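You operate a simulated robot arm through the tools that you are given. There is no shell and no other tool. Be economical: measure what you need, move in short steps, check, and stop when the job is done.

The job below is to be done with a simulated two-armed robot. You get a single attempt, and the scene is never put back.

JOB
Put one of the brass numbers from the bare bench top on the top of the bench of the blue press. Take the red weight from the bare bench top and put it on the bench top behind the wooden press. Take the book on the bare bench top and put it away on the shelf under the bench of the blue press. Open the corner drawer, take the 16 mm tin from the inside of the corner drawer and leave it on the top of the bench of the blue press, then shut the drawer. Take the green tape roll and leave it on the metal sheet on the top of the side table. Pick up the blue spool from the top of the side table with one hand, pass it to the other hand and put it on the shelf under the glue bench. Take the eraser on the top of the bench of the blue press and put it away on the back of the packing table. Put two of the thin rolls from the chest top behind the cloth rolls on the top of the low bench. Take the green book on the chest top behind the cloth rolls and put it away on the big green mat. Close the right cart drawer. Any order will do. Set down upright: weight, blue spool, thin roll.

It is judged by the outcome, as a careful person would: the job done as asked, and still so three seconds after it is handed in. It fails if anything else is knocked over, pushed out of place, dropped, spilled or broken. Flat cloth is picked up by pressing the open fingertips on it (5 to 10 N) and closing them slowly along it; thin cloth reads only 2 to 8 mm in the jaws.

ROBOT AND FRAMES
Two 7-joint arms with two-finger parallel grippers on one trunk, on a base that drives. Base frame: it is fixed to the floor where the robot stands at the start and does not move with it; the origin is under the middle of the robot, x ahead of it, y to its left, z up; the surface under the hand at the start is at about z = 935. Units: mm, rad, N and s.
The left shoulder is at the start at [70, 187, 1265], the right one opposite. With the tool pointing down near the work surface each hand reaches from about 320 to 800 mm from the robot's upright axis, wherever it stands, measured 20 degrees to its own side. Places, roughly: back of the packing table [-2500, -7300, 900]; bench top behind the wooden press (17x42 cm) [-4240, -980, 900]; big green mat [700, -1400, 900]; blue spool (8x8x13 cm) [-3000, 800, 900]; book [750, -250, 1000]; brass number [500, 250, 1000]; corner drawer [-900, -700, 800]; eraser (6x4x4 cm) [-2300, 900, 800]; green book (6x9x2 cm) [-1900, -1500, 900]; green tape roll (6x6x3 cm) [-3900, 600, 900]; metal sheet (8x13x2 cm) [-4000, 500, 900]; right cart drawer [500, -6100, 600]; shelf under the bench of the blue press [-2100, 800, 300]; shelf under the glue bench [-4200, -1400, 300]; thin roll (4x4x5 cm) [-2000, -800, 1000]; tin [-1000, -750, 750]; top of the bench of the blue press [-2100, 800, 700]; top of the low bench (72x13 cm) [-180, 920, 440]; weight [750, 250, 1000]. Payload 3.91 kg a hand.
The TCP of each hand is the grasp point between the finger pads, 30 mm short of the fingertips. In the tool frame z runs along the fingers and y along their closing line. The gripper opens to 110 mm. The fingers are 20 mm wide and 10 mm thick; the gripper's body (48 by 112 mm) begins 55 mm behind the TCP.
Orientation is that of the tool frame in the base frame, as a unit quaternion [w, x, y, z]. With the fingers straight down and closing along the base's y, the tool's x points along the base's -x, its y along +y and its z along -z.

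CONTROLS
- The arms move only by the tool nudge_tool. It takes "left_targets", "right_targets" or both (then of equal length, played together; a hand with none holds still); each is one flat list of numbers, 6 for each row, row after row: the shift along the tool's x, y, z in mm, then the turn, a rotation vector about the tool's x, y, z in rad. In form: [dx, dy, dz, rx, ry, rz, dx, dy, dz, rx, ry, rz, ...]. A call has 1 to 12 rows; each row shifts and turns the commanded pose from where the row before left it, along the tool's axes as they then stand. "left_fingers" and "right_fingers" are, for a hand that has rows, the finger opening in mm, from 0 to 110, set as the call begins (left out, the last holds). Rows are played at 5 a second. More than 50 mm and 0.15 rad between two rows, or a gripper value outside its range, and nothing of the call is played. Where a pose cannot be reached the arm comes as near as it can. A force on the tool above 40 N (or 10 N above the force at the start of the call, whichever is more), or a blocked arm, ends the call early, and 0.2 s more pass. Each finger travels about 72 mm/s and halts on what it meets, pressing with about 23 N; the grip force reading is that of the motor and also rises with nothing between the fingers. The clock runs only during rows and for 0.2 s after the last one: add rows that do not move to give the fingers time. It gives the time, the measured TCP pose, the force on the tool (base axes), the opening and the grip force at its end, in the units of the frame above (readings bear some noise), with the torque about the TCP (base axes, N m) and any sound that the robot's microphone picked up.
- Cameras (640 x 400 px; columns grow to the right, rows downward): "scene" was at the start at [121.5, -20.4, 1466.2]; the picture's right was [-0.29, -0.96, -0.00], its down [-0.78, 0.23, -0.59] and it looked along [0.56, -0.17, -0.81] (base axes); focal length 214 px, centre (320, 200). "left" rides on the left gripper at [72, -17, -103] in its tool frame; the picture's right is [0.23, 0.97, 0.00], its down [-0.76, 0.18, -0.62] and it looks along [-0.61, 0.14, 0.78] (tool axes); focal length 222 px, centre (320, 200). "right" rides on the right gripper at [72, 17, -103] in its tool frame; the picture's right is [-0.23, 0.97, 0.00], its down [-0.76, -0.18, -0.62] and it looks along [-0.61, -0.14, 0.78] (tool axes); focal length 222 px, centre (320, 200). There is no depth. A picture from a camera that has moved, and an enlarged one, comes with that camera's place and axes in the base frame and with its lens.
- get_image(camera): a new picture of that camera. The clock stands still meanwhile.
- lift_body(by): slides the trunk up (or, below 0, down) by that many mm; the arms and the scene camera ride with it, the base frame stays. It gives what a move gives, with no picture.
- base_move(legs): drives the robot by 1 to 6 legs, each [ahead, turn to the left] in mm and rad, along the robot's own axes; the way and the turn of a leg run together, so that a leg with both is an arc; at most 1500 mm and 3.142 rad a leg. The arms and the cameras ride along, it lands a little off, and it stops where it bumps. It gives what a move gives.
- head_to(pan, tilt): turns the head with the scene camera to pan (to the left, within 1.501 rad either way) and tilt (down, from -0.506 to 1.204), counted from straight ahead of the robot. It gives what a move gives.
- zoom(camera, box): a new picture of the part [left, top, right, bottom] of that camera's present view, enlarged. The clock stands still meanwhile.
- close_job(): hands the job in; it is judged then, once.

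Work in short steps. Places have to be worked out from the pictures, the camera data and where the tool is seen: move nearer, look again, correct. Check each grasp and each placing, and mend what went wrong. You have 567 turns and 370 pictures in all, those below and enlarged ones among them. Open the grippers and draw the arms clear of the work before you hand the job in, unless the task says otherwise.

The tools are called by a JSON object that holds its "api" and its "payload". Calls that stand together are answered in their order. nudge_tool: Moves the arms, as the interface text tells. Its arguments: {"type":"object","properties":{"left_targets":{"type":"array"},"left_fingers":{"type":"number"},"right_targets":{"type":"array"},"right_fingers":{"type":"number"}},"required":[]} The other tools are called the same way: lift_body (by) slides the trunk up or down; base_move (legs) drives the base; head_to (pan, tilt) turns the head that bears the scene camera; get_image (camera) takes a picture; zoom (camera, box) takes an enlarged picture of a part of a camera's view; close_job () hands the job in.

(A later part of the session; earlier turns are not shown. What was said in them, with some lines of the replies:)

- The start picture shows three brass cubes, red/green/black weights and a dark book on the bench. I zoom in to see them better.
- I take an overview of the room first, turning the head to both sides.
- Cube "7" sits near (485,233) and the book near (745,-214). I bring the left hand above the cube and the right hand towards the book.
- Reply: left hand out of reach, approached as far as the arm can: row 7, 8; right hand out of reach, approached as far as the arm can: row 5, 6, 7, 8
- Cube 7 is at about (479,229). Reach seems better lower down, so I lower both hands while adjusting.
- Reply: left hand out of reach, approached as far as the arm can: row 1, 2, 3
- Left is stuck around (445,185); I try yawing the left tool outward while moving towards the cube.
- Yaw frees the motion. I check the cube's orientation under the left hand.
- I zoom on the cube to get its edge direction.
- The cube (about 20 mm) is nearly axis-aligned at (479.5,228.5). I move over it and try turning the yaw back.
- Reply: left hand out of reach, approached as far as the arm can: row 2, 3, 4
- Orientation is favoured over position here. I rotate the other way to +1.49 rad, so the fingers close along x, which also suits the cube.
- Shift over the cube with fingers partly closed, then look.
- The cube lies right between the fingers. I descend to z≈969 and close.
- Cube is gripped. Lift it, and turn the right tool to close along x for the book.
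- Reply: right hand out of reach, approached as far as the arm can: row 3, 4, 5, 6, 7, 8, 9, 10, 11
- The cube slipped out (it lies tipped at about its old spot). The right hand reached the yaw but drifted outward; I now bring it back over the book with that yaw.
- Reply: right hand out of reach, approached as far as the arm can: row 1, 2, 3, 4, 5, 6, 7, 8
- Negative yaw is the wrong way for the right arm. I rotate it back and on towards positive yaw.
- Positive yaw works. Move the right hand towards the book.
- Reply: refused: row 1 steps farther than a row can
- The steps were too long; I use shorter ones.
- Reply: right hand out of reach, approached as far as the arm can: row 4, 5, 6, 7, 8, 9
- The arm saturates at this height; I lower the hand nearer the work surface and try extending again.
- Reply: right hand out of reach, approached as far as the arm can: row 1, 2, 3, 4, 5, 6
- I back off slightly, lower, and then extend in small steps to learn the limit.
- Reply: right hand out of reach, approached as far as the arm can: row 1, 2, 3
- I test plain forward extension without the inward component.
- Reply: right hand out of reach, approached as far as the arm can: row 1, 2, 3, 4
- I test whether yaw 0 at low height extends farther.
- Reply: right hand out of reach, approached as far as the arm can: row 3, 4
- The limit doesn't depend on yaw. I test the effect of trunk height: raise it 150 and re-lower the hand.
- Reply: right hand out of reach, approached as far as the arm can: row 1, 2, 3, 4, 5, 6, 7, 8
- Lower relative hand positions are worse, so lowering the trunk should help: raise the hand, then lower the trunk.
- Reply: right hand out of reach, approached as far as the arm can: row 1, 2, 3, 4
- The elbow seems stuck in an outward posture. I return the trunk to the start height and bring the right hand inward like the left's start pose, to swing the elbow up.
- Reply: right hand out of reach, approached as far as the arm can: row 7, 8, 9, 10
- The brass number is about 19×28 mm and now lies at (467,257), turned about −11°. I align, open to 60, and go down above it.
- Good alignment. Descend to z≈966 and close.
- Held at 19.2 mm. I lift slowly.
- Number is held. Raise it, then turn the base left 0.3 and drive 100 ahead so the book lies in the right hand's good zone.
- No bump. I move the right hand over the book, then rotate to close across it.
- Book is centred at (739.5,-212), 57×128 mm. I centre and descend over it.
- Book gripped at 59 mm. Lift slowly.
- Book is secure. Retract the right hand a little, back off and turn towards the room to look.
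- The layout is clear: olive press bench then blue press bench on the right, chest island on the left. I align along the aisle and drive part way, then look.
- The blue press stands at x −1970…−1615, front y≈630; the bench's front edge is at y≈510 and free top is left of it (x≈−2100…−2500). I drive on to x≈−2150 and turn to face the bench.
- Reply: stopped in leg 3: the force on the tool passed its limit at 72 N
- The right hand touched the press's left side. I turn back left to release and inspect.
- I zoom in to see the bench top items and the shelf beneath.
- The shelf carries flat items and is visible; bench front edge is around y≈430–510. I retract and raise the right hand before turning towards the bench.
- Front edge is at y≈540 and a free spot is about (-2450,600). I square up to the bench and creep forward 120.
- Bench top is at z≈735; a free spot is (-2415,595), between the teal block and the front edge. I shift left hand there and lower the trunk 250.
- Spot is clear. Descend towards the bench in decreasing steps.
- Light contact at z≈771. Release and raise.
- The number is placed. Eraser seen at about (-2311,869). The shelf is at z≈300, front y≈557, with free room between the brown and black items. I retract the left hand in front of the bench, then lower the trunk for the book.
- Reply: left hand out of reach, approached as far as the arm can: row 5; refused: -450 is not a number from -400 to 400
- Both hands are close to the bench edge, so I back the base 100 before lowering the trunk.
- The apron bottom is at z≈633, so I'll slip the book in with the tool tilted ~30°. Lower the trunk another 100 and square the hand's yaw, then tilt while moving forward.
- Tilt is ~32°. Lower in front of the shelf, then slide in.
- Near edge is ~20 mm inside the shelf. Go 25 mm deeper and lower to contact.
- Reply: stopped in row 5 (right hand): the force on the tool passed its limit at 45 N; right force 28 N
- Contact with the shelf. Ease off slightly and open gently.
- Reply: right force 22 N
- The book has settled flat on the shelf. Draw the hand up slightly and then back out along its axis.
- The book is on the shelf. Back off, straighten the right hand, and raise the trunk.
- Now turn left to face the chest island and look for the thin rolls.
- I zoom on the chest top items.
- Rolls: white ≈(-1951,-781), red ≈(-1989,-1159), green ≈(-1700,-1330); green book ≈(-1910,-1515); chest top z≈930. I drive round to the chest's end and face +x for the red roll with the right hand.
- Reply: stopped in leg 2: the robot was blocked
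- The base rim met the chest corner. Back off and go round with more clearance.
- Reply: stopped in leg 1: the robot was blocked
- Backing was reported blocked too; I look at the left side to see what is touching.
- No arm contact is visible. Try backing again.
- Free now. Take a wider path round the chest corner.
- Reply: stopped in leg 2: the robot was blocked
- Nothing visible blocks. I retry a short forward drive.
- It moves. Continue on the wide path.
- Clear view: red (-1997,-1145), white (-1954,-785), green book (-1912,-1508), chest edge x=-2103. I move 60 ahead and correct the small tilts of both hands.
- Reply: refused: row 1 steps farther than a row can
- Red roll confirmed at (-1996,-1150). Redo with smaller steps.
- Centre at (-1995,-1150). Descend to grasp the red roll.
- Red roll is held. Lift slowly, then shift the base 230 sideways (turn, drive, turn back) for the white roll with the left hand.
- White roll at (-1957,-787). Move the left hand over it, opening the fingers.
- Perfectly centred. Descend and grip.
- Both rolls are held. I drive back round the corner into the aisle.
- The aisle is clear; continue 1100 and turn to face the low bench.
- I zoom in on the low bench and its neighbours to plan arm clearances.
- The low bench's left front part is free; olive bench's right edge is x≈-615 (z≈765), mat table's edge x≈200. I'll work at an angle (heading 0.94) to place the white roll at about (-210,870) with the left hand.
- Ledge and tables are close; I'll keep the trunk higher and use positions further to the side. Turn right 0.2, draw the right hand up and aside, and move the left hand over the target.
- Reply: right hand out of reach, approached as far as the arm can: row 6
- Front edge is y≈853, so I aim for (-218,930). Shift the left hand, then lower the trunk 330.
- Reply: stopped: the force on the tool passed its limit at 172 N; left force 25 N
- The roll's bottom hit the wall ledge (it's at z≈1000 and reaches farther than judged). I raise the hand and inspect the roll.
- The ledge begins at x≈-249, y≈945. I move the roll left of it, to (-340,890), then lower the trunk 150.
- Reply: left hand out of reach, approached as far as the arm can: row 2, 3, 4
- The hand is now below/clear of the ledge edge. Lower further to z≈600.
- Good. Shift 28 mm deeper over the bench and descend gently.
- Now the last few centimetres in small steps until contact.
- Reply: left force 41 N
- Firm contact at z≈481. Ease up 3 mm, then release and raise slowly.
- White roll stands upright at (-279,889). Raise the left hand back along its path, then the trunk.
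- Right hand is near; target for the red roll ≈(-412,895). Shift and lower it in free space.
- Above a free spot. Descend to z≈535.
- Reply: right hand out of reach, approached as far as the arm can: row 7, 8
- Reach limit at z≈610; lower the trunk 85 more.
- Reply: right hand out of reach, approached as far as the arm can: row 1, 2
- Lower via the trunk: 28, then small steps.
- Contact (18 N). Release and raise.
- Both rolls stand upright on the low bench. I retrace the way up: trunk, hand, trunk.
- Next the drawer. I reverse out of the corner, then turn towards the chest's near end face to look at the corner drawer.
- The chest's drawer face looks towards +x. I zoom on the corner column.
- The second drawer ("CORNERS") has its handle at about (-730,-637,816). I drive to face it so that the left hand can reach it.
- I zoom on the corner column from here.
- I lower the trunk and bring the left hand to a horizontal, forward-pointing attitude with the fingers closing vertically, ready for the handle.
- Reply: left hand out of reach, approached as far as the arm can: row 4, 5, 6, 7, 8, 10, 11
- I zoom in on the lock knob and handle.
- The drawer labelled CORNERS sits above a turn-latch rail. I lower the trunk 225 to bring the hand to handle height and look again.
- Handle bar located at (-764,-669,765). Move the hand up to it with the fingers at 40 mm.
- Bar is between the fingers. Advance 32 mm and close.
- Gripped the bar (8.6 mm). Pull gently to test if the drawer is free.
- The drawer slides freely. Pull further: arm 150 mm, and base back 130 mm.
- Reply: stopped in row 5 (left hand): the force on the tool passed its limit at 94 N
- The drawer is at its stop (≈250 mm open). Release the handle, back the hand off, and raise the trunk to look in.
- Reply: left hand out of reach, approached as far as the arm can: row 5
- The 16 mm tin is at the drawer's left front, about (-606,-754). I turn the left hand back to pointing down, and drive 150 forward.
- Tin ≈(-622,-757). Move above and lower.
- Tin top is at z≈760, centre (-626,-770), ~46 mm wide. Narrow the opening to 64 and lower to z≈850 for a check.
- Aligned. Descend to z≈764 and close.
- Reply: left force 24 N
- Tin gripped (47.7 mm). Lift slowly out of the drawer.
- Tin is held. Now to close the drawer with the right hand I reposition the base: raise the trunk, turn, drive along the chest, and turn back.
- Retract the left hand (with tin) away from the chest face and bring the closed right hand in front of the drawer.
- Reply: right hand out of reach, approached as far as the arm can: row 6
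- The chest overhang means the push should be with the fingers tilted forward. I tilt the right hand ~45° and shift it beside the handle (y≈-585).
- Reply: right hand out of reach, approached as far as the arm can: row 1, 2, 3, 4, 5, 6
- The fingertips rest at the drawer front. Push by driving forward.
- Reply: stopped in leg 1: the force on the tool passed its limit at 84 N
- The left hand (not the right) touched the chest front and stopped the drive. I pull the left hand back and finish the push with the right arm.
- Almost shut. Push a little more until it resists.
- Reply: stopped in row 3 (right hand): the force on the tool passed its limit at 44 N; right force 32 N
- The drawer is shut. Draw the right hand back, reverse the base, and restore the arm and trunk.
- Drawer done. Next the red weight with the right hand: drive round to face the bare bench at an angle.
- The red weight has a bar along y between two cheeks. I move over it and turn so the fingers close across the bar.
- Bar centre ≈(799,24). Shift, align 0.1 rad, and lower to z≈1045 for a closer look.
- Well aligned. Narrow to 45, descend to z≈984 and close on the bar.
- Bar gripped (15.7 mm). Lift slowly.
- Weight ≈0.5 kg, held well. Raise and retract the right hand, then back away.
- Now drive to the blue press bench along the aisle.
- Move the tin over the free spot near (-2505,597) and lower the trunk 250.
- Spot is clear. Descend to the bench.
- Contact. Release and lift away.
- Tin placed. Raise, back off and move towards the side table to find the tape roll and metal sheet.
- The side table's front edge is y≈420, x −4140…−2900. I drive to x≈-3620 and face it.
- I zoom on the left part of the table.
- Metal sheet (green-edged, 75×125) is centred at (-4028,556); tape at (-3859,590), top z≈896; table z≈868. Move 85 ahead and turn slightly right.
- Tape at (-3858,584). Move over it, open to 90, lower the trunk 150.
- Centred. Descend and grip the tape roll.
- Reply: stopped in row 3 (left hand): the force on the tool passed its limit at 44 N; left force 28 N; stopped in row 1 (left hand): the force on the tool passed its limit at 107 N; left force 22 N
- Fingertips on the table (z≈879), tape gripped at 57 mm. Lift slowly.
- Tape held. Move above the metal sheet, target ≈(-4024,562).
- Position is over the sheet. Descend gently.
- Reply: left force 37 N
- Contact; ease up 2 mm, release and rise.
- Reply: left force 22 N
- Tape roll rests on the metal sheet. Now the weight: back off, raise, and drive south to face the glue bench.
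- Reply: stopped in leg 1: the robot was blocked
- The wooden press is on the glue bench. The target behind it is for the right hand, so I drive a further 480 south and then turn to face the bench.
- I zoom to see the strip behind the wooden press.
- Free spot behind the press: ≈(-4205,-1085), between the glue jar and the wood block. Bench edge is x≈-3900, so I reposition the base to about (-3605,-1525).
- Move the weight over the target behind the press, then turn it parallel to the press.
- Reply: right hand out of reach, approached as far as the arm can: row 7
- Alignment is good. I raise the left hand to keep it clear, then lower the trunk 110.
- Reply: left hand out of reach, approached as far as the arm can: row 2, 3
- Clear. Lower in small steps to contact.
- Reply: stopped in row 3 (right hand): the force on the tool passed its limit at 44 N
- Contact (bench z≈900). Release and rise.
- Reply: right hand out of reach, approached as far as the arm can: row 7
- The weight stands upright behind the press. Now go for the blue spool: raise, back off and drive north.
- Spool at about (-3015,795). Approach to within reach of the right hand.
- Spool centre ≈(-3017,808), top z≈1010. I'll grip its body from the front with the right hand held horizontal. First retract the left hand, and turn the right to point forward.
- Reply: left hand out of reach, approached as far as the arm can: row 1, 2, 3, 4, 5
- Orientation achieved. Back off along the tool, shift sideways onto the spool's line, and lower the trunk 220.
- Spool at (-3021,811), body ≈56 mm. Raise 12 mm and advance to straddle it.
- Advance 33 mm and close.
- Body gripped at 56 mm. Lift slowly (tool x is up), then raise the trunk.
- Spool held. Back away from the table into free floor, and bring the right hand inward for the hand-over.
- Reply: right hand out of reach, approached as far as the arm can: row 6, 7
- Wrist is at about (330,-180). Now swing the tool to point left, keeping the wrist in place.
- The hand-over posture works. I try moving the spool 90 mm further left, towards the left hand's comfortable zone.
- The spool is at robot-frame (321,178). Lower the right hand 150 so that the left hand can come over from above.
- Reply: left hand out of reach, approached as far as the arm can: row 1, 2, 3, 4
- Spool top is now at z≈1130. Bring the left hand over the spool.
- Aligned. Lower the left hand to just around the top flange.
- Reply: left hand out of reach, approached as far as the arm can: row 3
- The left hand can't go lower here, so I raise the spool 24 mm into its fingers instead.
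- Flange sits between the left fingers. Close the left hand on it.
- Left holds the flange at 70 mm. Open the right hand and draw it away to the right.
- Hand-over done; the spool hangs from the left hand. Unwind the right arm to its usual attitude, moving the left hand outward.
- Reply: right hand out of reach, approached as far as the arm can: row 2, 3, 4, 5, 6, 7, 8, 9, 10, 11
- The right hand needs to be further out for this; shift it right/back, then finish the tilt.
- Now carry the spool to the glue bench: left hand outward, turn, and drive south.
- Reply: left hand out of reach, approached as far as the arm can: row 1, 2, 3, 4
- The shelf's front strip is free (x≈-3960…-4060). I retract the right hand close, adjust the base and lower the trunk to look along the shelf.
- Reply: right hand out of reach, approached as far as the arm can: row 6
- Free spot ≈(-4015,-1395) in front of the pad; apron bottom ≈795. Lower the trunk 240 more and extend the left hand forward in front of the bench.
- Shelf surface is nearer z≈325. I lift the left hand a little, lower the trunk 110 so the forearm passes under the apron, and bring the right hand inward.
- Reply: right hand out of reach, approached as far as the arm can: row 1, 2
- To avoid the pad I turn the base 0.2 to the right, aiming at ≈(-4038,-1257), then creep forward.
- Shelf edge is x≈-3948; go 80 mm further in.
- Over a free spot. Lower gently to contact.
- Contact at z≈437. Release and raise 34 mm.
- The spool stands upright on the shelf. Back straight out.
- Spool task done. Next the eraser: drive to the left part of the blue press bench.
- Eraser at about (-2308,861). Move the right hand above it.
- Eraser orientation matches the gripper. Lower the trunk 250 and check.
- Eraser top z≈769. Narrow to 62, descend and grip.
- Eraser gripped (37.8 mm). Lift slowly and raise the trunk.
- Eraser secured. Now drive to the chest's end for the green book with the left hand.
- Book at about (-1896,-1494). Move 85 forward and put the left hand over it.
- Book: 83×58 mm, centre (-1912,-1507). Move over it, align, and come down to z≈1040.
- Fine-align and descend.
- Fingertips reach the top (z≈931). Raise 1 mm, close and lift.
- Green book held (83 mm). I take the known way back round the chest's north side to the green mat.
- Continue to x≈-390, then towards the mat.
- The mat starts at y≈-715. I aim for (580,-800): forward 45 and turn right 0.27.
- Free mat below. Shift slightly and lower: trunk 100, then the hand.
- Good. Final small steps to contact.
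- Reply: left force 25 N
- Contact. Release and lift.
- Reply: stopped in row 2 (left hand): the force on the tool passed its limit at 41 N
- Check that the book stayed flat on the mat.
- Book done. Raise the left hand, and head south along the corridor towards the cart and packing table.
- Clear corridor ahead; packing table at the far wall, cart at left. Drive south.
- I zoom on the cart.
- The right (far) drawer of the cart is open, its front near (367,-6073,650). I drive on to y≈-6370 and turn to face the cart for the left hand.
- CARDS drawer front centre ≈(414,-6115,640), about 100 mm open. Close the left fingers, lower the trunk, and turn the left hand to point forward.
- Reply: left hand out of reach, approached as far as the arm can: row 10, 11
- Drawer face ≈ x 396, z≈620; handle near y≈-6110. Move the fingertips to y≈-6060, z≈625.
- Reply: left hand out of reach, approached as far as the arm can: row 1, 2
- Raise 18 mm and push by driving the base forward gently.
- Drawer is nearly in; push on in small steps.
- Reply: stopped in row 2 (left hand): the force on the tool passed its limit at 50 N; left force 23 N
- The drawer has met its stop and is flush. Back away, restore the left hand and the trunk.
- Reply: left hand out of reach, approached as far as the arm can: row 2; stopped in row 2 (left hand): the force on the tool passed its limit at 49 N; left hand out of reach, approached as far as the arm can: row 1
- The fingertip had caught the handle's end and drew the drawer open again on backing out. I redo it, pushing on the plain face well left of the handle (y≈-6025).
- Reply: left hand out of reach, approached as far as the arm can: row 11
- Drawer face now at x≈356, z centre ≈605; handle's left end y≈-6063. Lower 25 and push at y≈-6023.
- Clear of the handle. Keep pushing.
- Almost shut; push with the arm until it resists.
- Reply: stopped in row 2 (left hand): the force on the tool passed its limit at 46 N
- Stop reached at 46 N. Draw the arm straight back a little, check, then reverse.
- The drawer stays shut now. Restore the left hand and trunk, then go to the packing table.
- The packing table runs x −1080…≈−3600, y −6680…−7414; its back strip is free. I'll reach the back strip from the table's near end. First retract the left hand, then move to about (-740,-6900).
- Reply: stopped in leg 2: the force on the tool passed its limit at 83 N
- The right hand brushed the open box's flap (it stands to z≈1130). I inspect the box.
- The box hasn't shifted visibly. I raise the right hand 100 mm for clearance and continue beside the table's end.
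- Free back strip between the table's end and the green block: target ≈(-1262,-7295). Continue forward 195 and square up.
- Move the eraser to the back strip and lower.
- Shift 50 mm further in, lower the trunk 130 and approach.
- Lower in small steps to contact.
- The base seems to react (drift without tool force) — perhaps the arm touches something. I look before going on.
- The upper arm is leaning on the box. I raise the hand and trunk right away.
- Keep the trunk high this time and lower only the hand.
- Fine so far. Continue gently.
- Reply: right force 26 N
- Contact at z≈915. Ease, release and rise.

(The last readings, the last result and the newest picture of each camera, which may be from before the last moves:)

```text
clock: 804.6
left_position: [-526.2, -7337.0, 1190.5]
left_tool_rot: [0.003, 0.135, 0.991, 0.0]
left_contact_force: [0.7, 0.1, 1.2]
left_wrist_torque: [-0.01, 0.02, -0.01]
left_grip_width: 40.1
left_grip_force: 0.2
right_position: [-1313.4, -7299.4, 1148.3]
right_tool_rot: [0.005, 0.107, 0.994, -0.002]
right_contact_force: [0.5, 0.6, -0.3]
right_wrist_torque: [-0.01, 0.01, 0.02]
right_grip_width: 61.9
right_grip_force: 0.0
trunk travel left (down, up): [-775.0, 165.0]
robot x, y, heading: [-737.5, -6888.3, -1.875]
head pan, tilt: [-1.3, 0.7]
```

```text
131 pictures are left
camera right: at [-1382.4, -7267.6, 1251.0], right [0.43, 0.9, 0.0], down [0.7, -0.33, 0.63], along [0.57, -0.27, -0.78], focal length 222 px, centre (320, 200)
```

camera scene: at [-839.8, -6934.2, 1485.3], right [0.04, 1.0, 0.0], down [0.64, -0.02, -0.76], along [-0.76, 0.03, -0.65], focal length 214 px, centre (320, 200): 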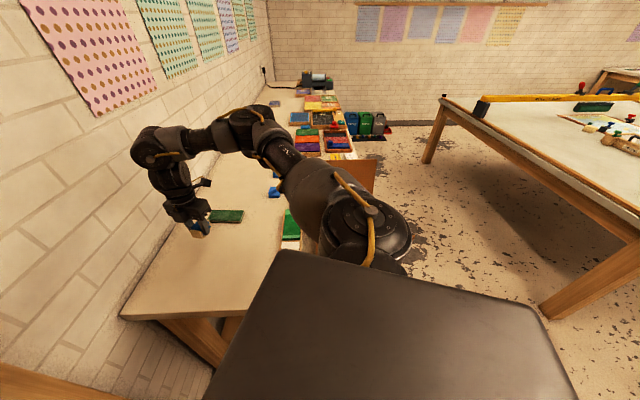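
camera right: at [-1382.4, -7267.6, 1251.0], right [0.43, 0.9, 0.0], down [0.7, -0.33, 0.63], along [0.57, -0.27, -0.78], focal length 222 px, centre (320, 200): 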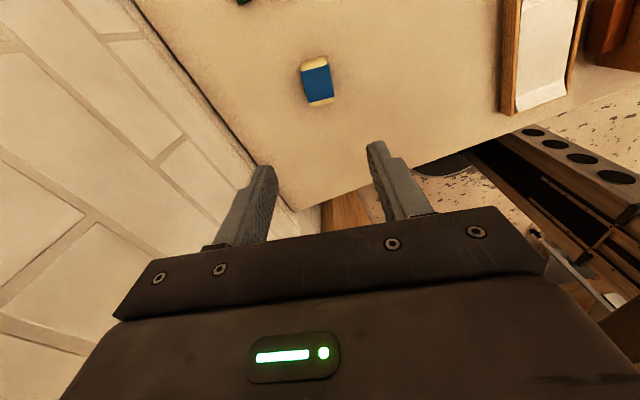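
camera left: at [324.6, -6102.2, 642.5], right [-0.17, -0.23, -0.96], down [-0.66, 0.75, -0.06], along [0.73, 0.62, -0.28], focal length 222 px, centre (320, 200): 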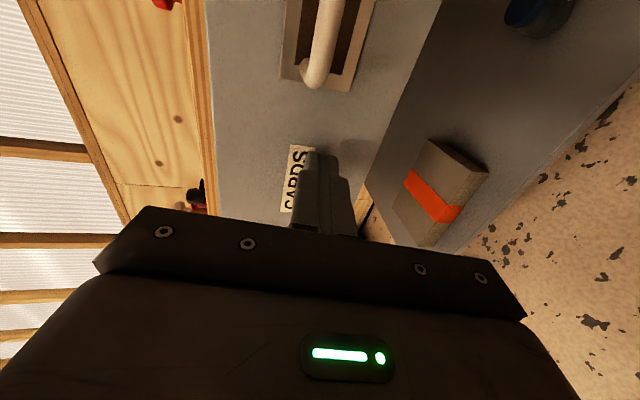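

Eraser is placed at the back. Raise the right hand and back out, then inspect the box.

{"api": "nudge_tool", "payload": {"right_targets": [0, 20, -30, 0, 0, 0, 0, 20, -30, 0, 0, 0, 0, 20, -30, 0, 0, 0, 0, 20, -10, 0, 0, 0]}}

{"api": "base_move", "payload": {"legs": [[-500, 0]]}}

{"api": "head_to", "payload": {"pan": -0.6, "tilt": 0.6}}

{"api": "get_image", "payload": {"camera": "scene"}}

```text
clock: 805.6
left_position: [-527.1, -7335.2, 1192.0]
left_tool_rot: [0.003, 0.136, 0.991, -0.001]
left_contact_force: [0.4, 0.7, 0.7]
left_wrist_torque: [0.03, -0.05, 0.04]
left_grip_width: 39.8
left_grip_force: 0.2
right_position: [-1299.4, -7219.3, 1247.4]
right_tool_rot: [0.006, 0.106, 0.994, -0.001]
right_contact_force: [0.4, 0.8, -0.2]
right_wrist_torque: [0.0, 0.04, 0.01]
right_grip_width: 61.9
right_grip_force: 0.0
trunk travel left (down, up): [-775.0, 165.0]
robot x, y, heading: [-735.9, -6885.6, -1.884]
head pan, tilt: [-1.3, 0.7]
```

```text
clock: 808.5
left_position: [-377.9, -6870.9, 1190.0]
left_tool_rot: [0.004, 0.137, 0.991, 0.001]
left_contact_force: [-0.1, 0.0, -0.6]
left_wrist_torque: [-0.01, 0.0, 0.01]
left_grip_width: 40.2
left_grip_force: 0.1
right_position: [-1151.0, -6753.0, 1246.3]
right_tool_rot: [0.006, 0.109, 0.994, 0.0]
right_contact_force: [-0.2, 0.7, -0.3]
right_wrist_torque: [0.02, -0.02, -0.02]
right_grip_width: 61.8
right_grip_force: 0.1
trunk travel left (down, up): [-775.0, 165.0]
robot x, y, heading: [-591.2, -6419.2, -1.878]
head pan, tilt: [-1.3, 0.7]
```

```text
clock: 809.5
left_position: [-377.2, -6870.8, 1189.6]
left_tool_rot: [0.003, 0.137, 0.991, -0.001]
left_contact_force: [0.0, -0.2, 0.1]
left_wrist_torque: [0.0, -0.02, 0.03]
left_grip_width: 39.7
left_grip_force: 0.0
right_position: [-1150.4, -6752.7, 1246.7]
right_tool_rot: [0.004, 0.109, 0.994, -0.001]
right_contact_force: [0.9, -0.9, -0.2]
right_wrist_torque: [0.0, 0.04, 0.01]
right_grip_width: 61.9
right_grip_force: 0.0
trunk travel left (down, up): [-775.0, 165.0]
robot x, y, heading: [-588.4, -6425.1, -1.877]
head pan, tilt: [-0.6, 0.6]
```

```text
130 pictures are left
camera scene: at [-673.7, -6524.0, 1494.0], right [-0.61, 0.79, 0.0], down [0.45, 0.35, -0.82], along [-0.65, -0.5, -0.57], focal length 214 px, centre (320, 200)
```

scene: 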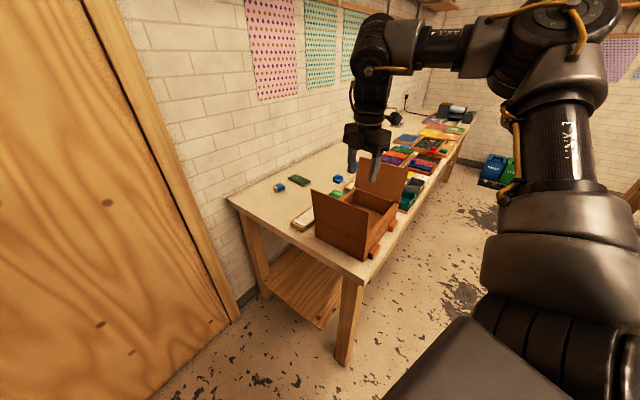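

{"api": "zoom", "payload": {"camera": "scene", "box": [210, 120, 450, 300]}}

```text
2.22 times, centred on (330, 210) of scene
camera zoom: at [-673.7, -6524.0, 1494.0], right [-0.61, 0.79, 0.0], down [0.45, 0.35, -0.82], along [-0.65, -0.5, -0.57], focal length 477 px, centre (298, 178)
```

zoom: 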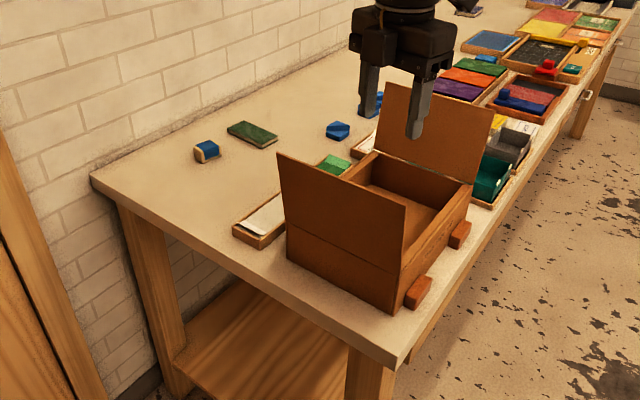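

The box is where it was. All items are handled; I open both grippers and draw the robot clear before handing in.

{"api": "base_move", "payload": {"legs": [[-400, 0]]}}

{"api": "nudge_tool", "payload": {"left_targets": [0, 0, 0, 0, 0, 0, 0, 0, 0, 0, 0, 0], "right_targets": [0, 0, 0, 0, 0, 0, 0, 0, 0, 0, 0, 0], "left_fingers": 100, "right_fingers": 100}}

{"api": "head_to", "payload": {"pan": 1.45, "tilt": 0.4}}

{"api": "get_image", "payload": {"camera": "scene"}}

```text
clock: 812.0
left_position: [-255.5, -6488.3, 1190.6]
left_tool_rot: [0.003, 0.139, 0.99, 0.0]
left_contact_force: [1.0, 0.6, -0.3]
left_wrist_torque: [0.01, -0.01, -0.03]
left_grip_width: 40.1
left_grip_force: 0.0
right_position: [-1028.9, -6366.0, 1245.7]
right_tool_rot: [0.005, 0.111, 0.994, -0.001]
right_contact_force: [-0.1, -0.1, 0.0]
right_wrist_torque: [0.02, -0.03, 0.01]
right_grip_width: 62.1
right_grip_force: 0.1
trunk travel left (down, up): [-775.0, 165.0]
robot x, y, heading: [-465.2, -6034.8, -1.883]
head pan, tilt: [-0.6, 0.6]
```

```text
clock: 812.6
left_position: [-255.6, -6487.2, 1189.6]
left_tool_rot: [0.004, 0.138, 0.99, 0.0]
left_contact_force: [0.6, -1.1, -0.1]
left_wrist_torque: [0.01, 0.02, 0.02]
left_grip_width: 100.0
left_grip_force: 0.1
right_position: [-1027.0, -6366.1, 1245.8]
right_tool_rot: [0.005, 0.111, 0.994, -0.001]
right_contact_force: [-0.4, -0.9, -0.3]
right_wrist_torque: [-0.01, 0.03, -0.03]
right_grip_width: 99.8
right_grip_force: 0.0
trunk travel left (down, up): [-775.0, 165.0]
robot x, y, heading: [-465.7, -6040.4, -1.885]
head pan, tilt: [-0.6, 0.6]
```

```text
clock: 814.6
left_position: [-256.7, -6486.7, 1191.2]
left_tool_rot: [0.003, 0.138, 0.99, -0.001]
left_contact_force: [-0.4, 0.0, -0.2]
left_wrist_torque: [-0.02, 0.03, 0.01]
left_grip_width: 100.3
left_grip_force: 0.1
right_position: [-1026.8, -6365.9, 1247.1]
right_tool_rot: [0.005, 0.111, 0.994, -0.002]
right_contact_force: [0.0, -0.4, -0.9]
right_wrist_torque: [0.0, 0.01, 0.02]
right_grip_width: 100.0
right_grip_force: 0.0
trunk travel left (down, up): [-775.0, 165.0]
robot x, y, heading: [-466.2, -6038.1, -1.885]
head pan, tilt: [1.45, 0.4]
```

```text
128 pictures are left
camera scene: at [-395.7, -6124.1, 1512.3], right [-0.42, -0.91, 0.0], down [-0.35, 0.16, -0.92], along [0.84, -0.39, -0.39], focal length 214 px, centre (320, 200)
```

scene: 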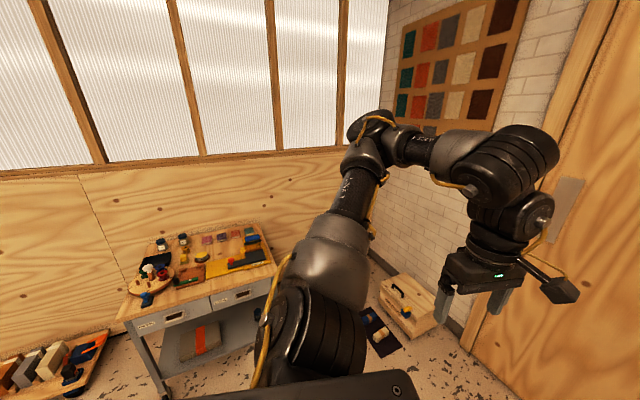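

The cart drawer is still shut. As a last check I drive back to look at the chest's corner drawer.

{"api": "base_move", "payload": {"legs": [[0, 3.1]]}}

{"api": "base_move", "payload": {"legs": [[0, 0.32], [1500, 0]]}}

{"api": "base_move", "payload": {"legs": [[1500, 0]]}}

{"api": "head_to", "payload": {"pan": 0.2, "tilt": 0.3}}

{"api": "get_image", "payload": {"camera": "scene"}}

```text
clock: 822.3
left_position: [-657.1, -5581.5, 1189.4]
left_tool_rot: [-0.001, 0.988, -0.157, -0.003]
left_contact_force: [-0.4, -0.2, 0.3]
left_wrist_torque: [-0.01, -0.02, 0.0]
left_grip_width: 100.1
left_grip_force: 0.0
right_position: [108.1, -5734.0, 1245.6]
right_tool_rot: [-0.002, 0.992, -0.13, -0.005]
right_contact_force: [-1.3, 0.5, -0.3]
right_wrist_torque: [0.0, 0.01, 0.0]
right_grip_width: 99.8
right_grip_force: 0.0
trunk travel left (down, up): [-775.0, 165.0]
robot x, y, heading: [-466.0, -6039.7, 1.214]
head pan, tilt: [1.45, 0.4]
```

```text
clock: 830.6
left_position: [-704.0, -4171.9, 1189.1]
left_tool_rot: [0.0, 1.0, -0.013, -0.004]
left_contact_force: [-0.8, 0.4, -0.4]
left_wrist_torque: [0.01, 0.0, -0.03]
left_grip_width: 100.1
left_grip_force: 0.0
right_position: [75.6, -4099.1, 1246.7]
right_tool_rot: [-0.002, 1.0, 0.014, -0.005]
right_contact_force: [-1.0, -0.7, 1.2]
right_wrist_torque: [0.0, 0.0, 0.02]
right_grip_width: 100.2
right_grip_force: 0.3
trunk travel left (down, up): [-775.0, 165.0]
robot x, y, heading: [-389.9, -4555.7, 1.506]
head pan, tilt: [1.45, 0.4]
```

```text
clock: 837.9
left_position: [-615.3, -2709.4, 1191.1]
left_tool_rot: [0.0, 1.0, -0.01, -0.004]
left_contact_force: [-0.2, 0.4, -0.8]
left_wrist_torque: [-0.02, 0.0, 0.02]
left_grip_width: 100.0
left_grip_force: 0.1
right_position: [161.8, -2630.9, 1247.0]
right_tool_rot: [-0.001, 1.0, 0.018, -0.005]
right_contact_force: [-0.7, 0.4, 0.2]
right_wrist_torque: [-0.01, -0.03, -0.01]
right_grip_width: 99.8
right_grip_force: 0.2
trunk travel left (down, up): [-775.0, 165.0]
robot x, y, heading: [-297.0, -3089.8, 1.515]
head pan, tilt: [1.45, 0.4]
```

```text
clock: 839.4
left_position: [-614.6, -2709.1, 1190.7]
left_tool_rot: [-0.001, 1.0, -0.01, -0.003]
left_contact_force: [-0.4, -0.1, 0.6]
left_wrist_torque: [-0.02, 0.01, 0.02]
left_grip_width: 100.1
left_grip_force: 0.2
right_position: [163.0, -2630.7, 1246.6]
right_tool_rot: [-0.001, 1.0, 0.017, -0.005]
right_contact_force: [-0.1, 0.7, -0.4]
right_wrist_torque: [0.02, 0.01, 0.02]
right_grip_width: 100.3
right_grip_force: 0.1
trunk travel left (down, up): [-775.0, 165.0]
robot x, y, heading: [-300.0, -3090.7, 1.515]
head pan, tilt: [0.201, 0.3]
```

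```text
127 pictures are left
camera scene: at [-307.8, -2946.6, 1521.5], right [0.99, 0.14, 0.0], down [0.04, -0.29, -0.96], along [-0.14, 0.95, -0.3], focal length 214 px, centre (320, 200)
```

scene: 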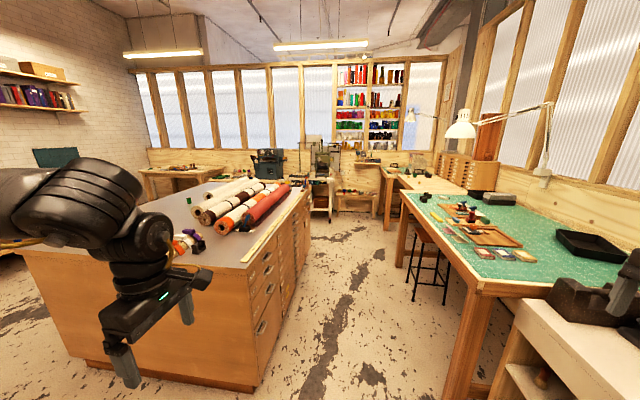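

{"api": "zoom", "payload": {"camera": "scene", "box": [240, 160, 420, 290]}}

```text
3.08 times, centred on (330, 225) of scene
camera zoom: at [-307.8, -2946.6, 1521.5], right [0.99, 0.14, 0.0], down [0.04, -0.29, -0.96], along [-0.14, 0.95, -0.3], focal length 660 px, centre (289, 123)
```

zoom: 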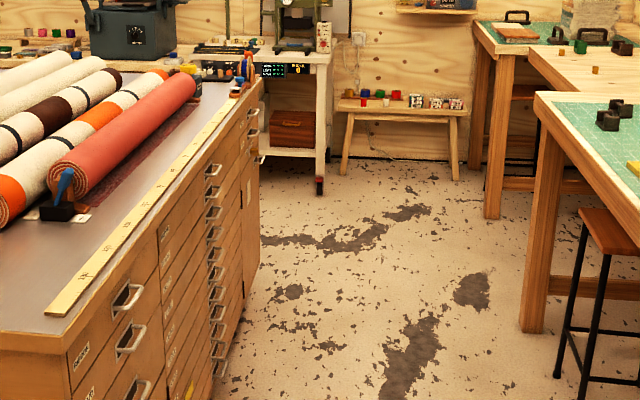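

No drawer stands open on the chest's face, and both rolls stand on the low bench. The arms are clear and both grippers are open, so I hand the job in.

{"api": "close_job", "payload": {}}

```text
The job is handed in.
```

I finished all ten parts of the job and handed it in, with both grippers open and the arms clear of the work.

- **Brass number:** it slipped once on the first lift and tipped over on the bare bench. I regripped it, and it now lies on its side on the blue press bench.
- **Bumps on the way:** the robot touched the blue press, a wall ledge, the chest and the open box on the packing table. I saw nothing displaced or broken afterwards.
- **Cart drawer:** my first push reopened it because a fingertip caught the handle. I pushed it again away from the handle; it was shut when I backed off and still shut just before hand-in.
- **Eraser:** it is at the back of the packing table, but near the table's closer end rather than the middle.
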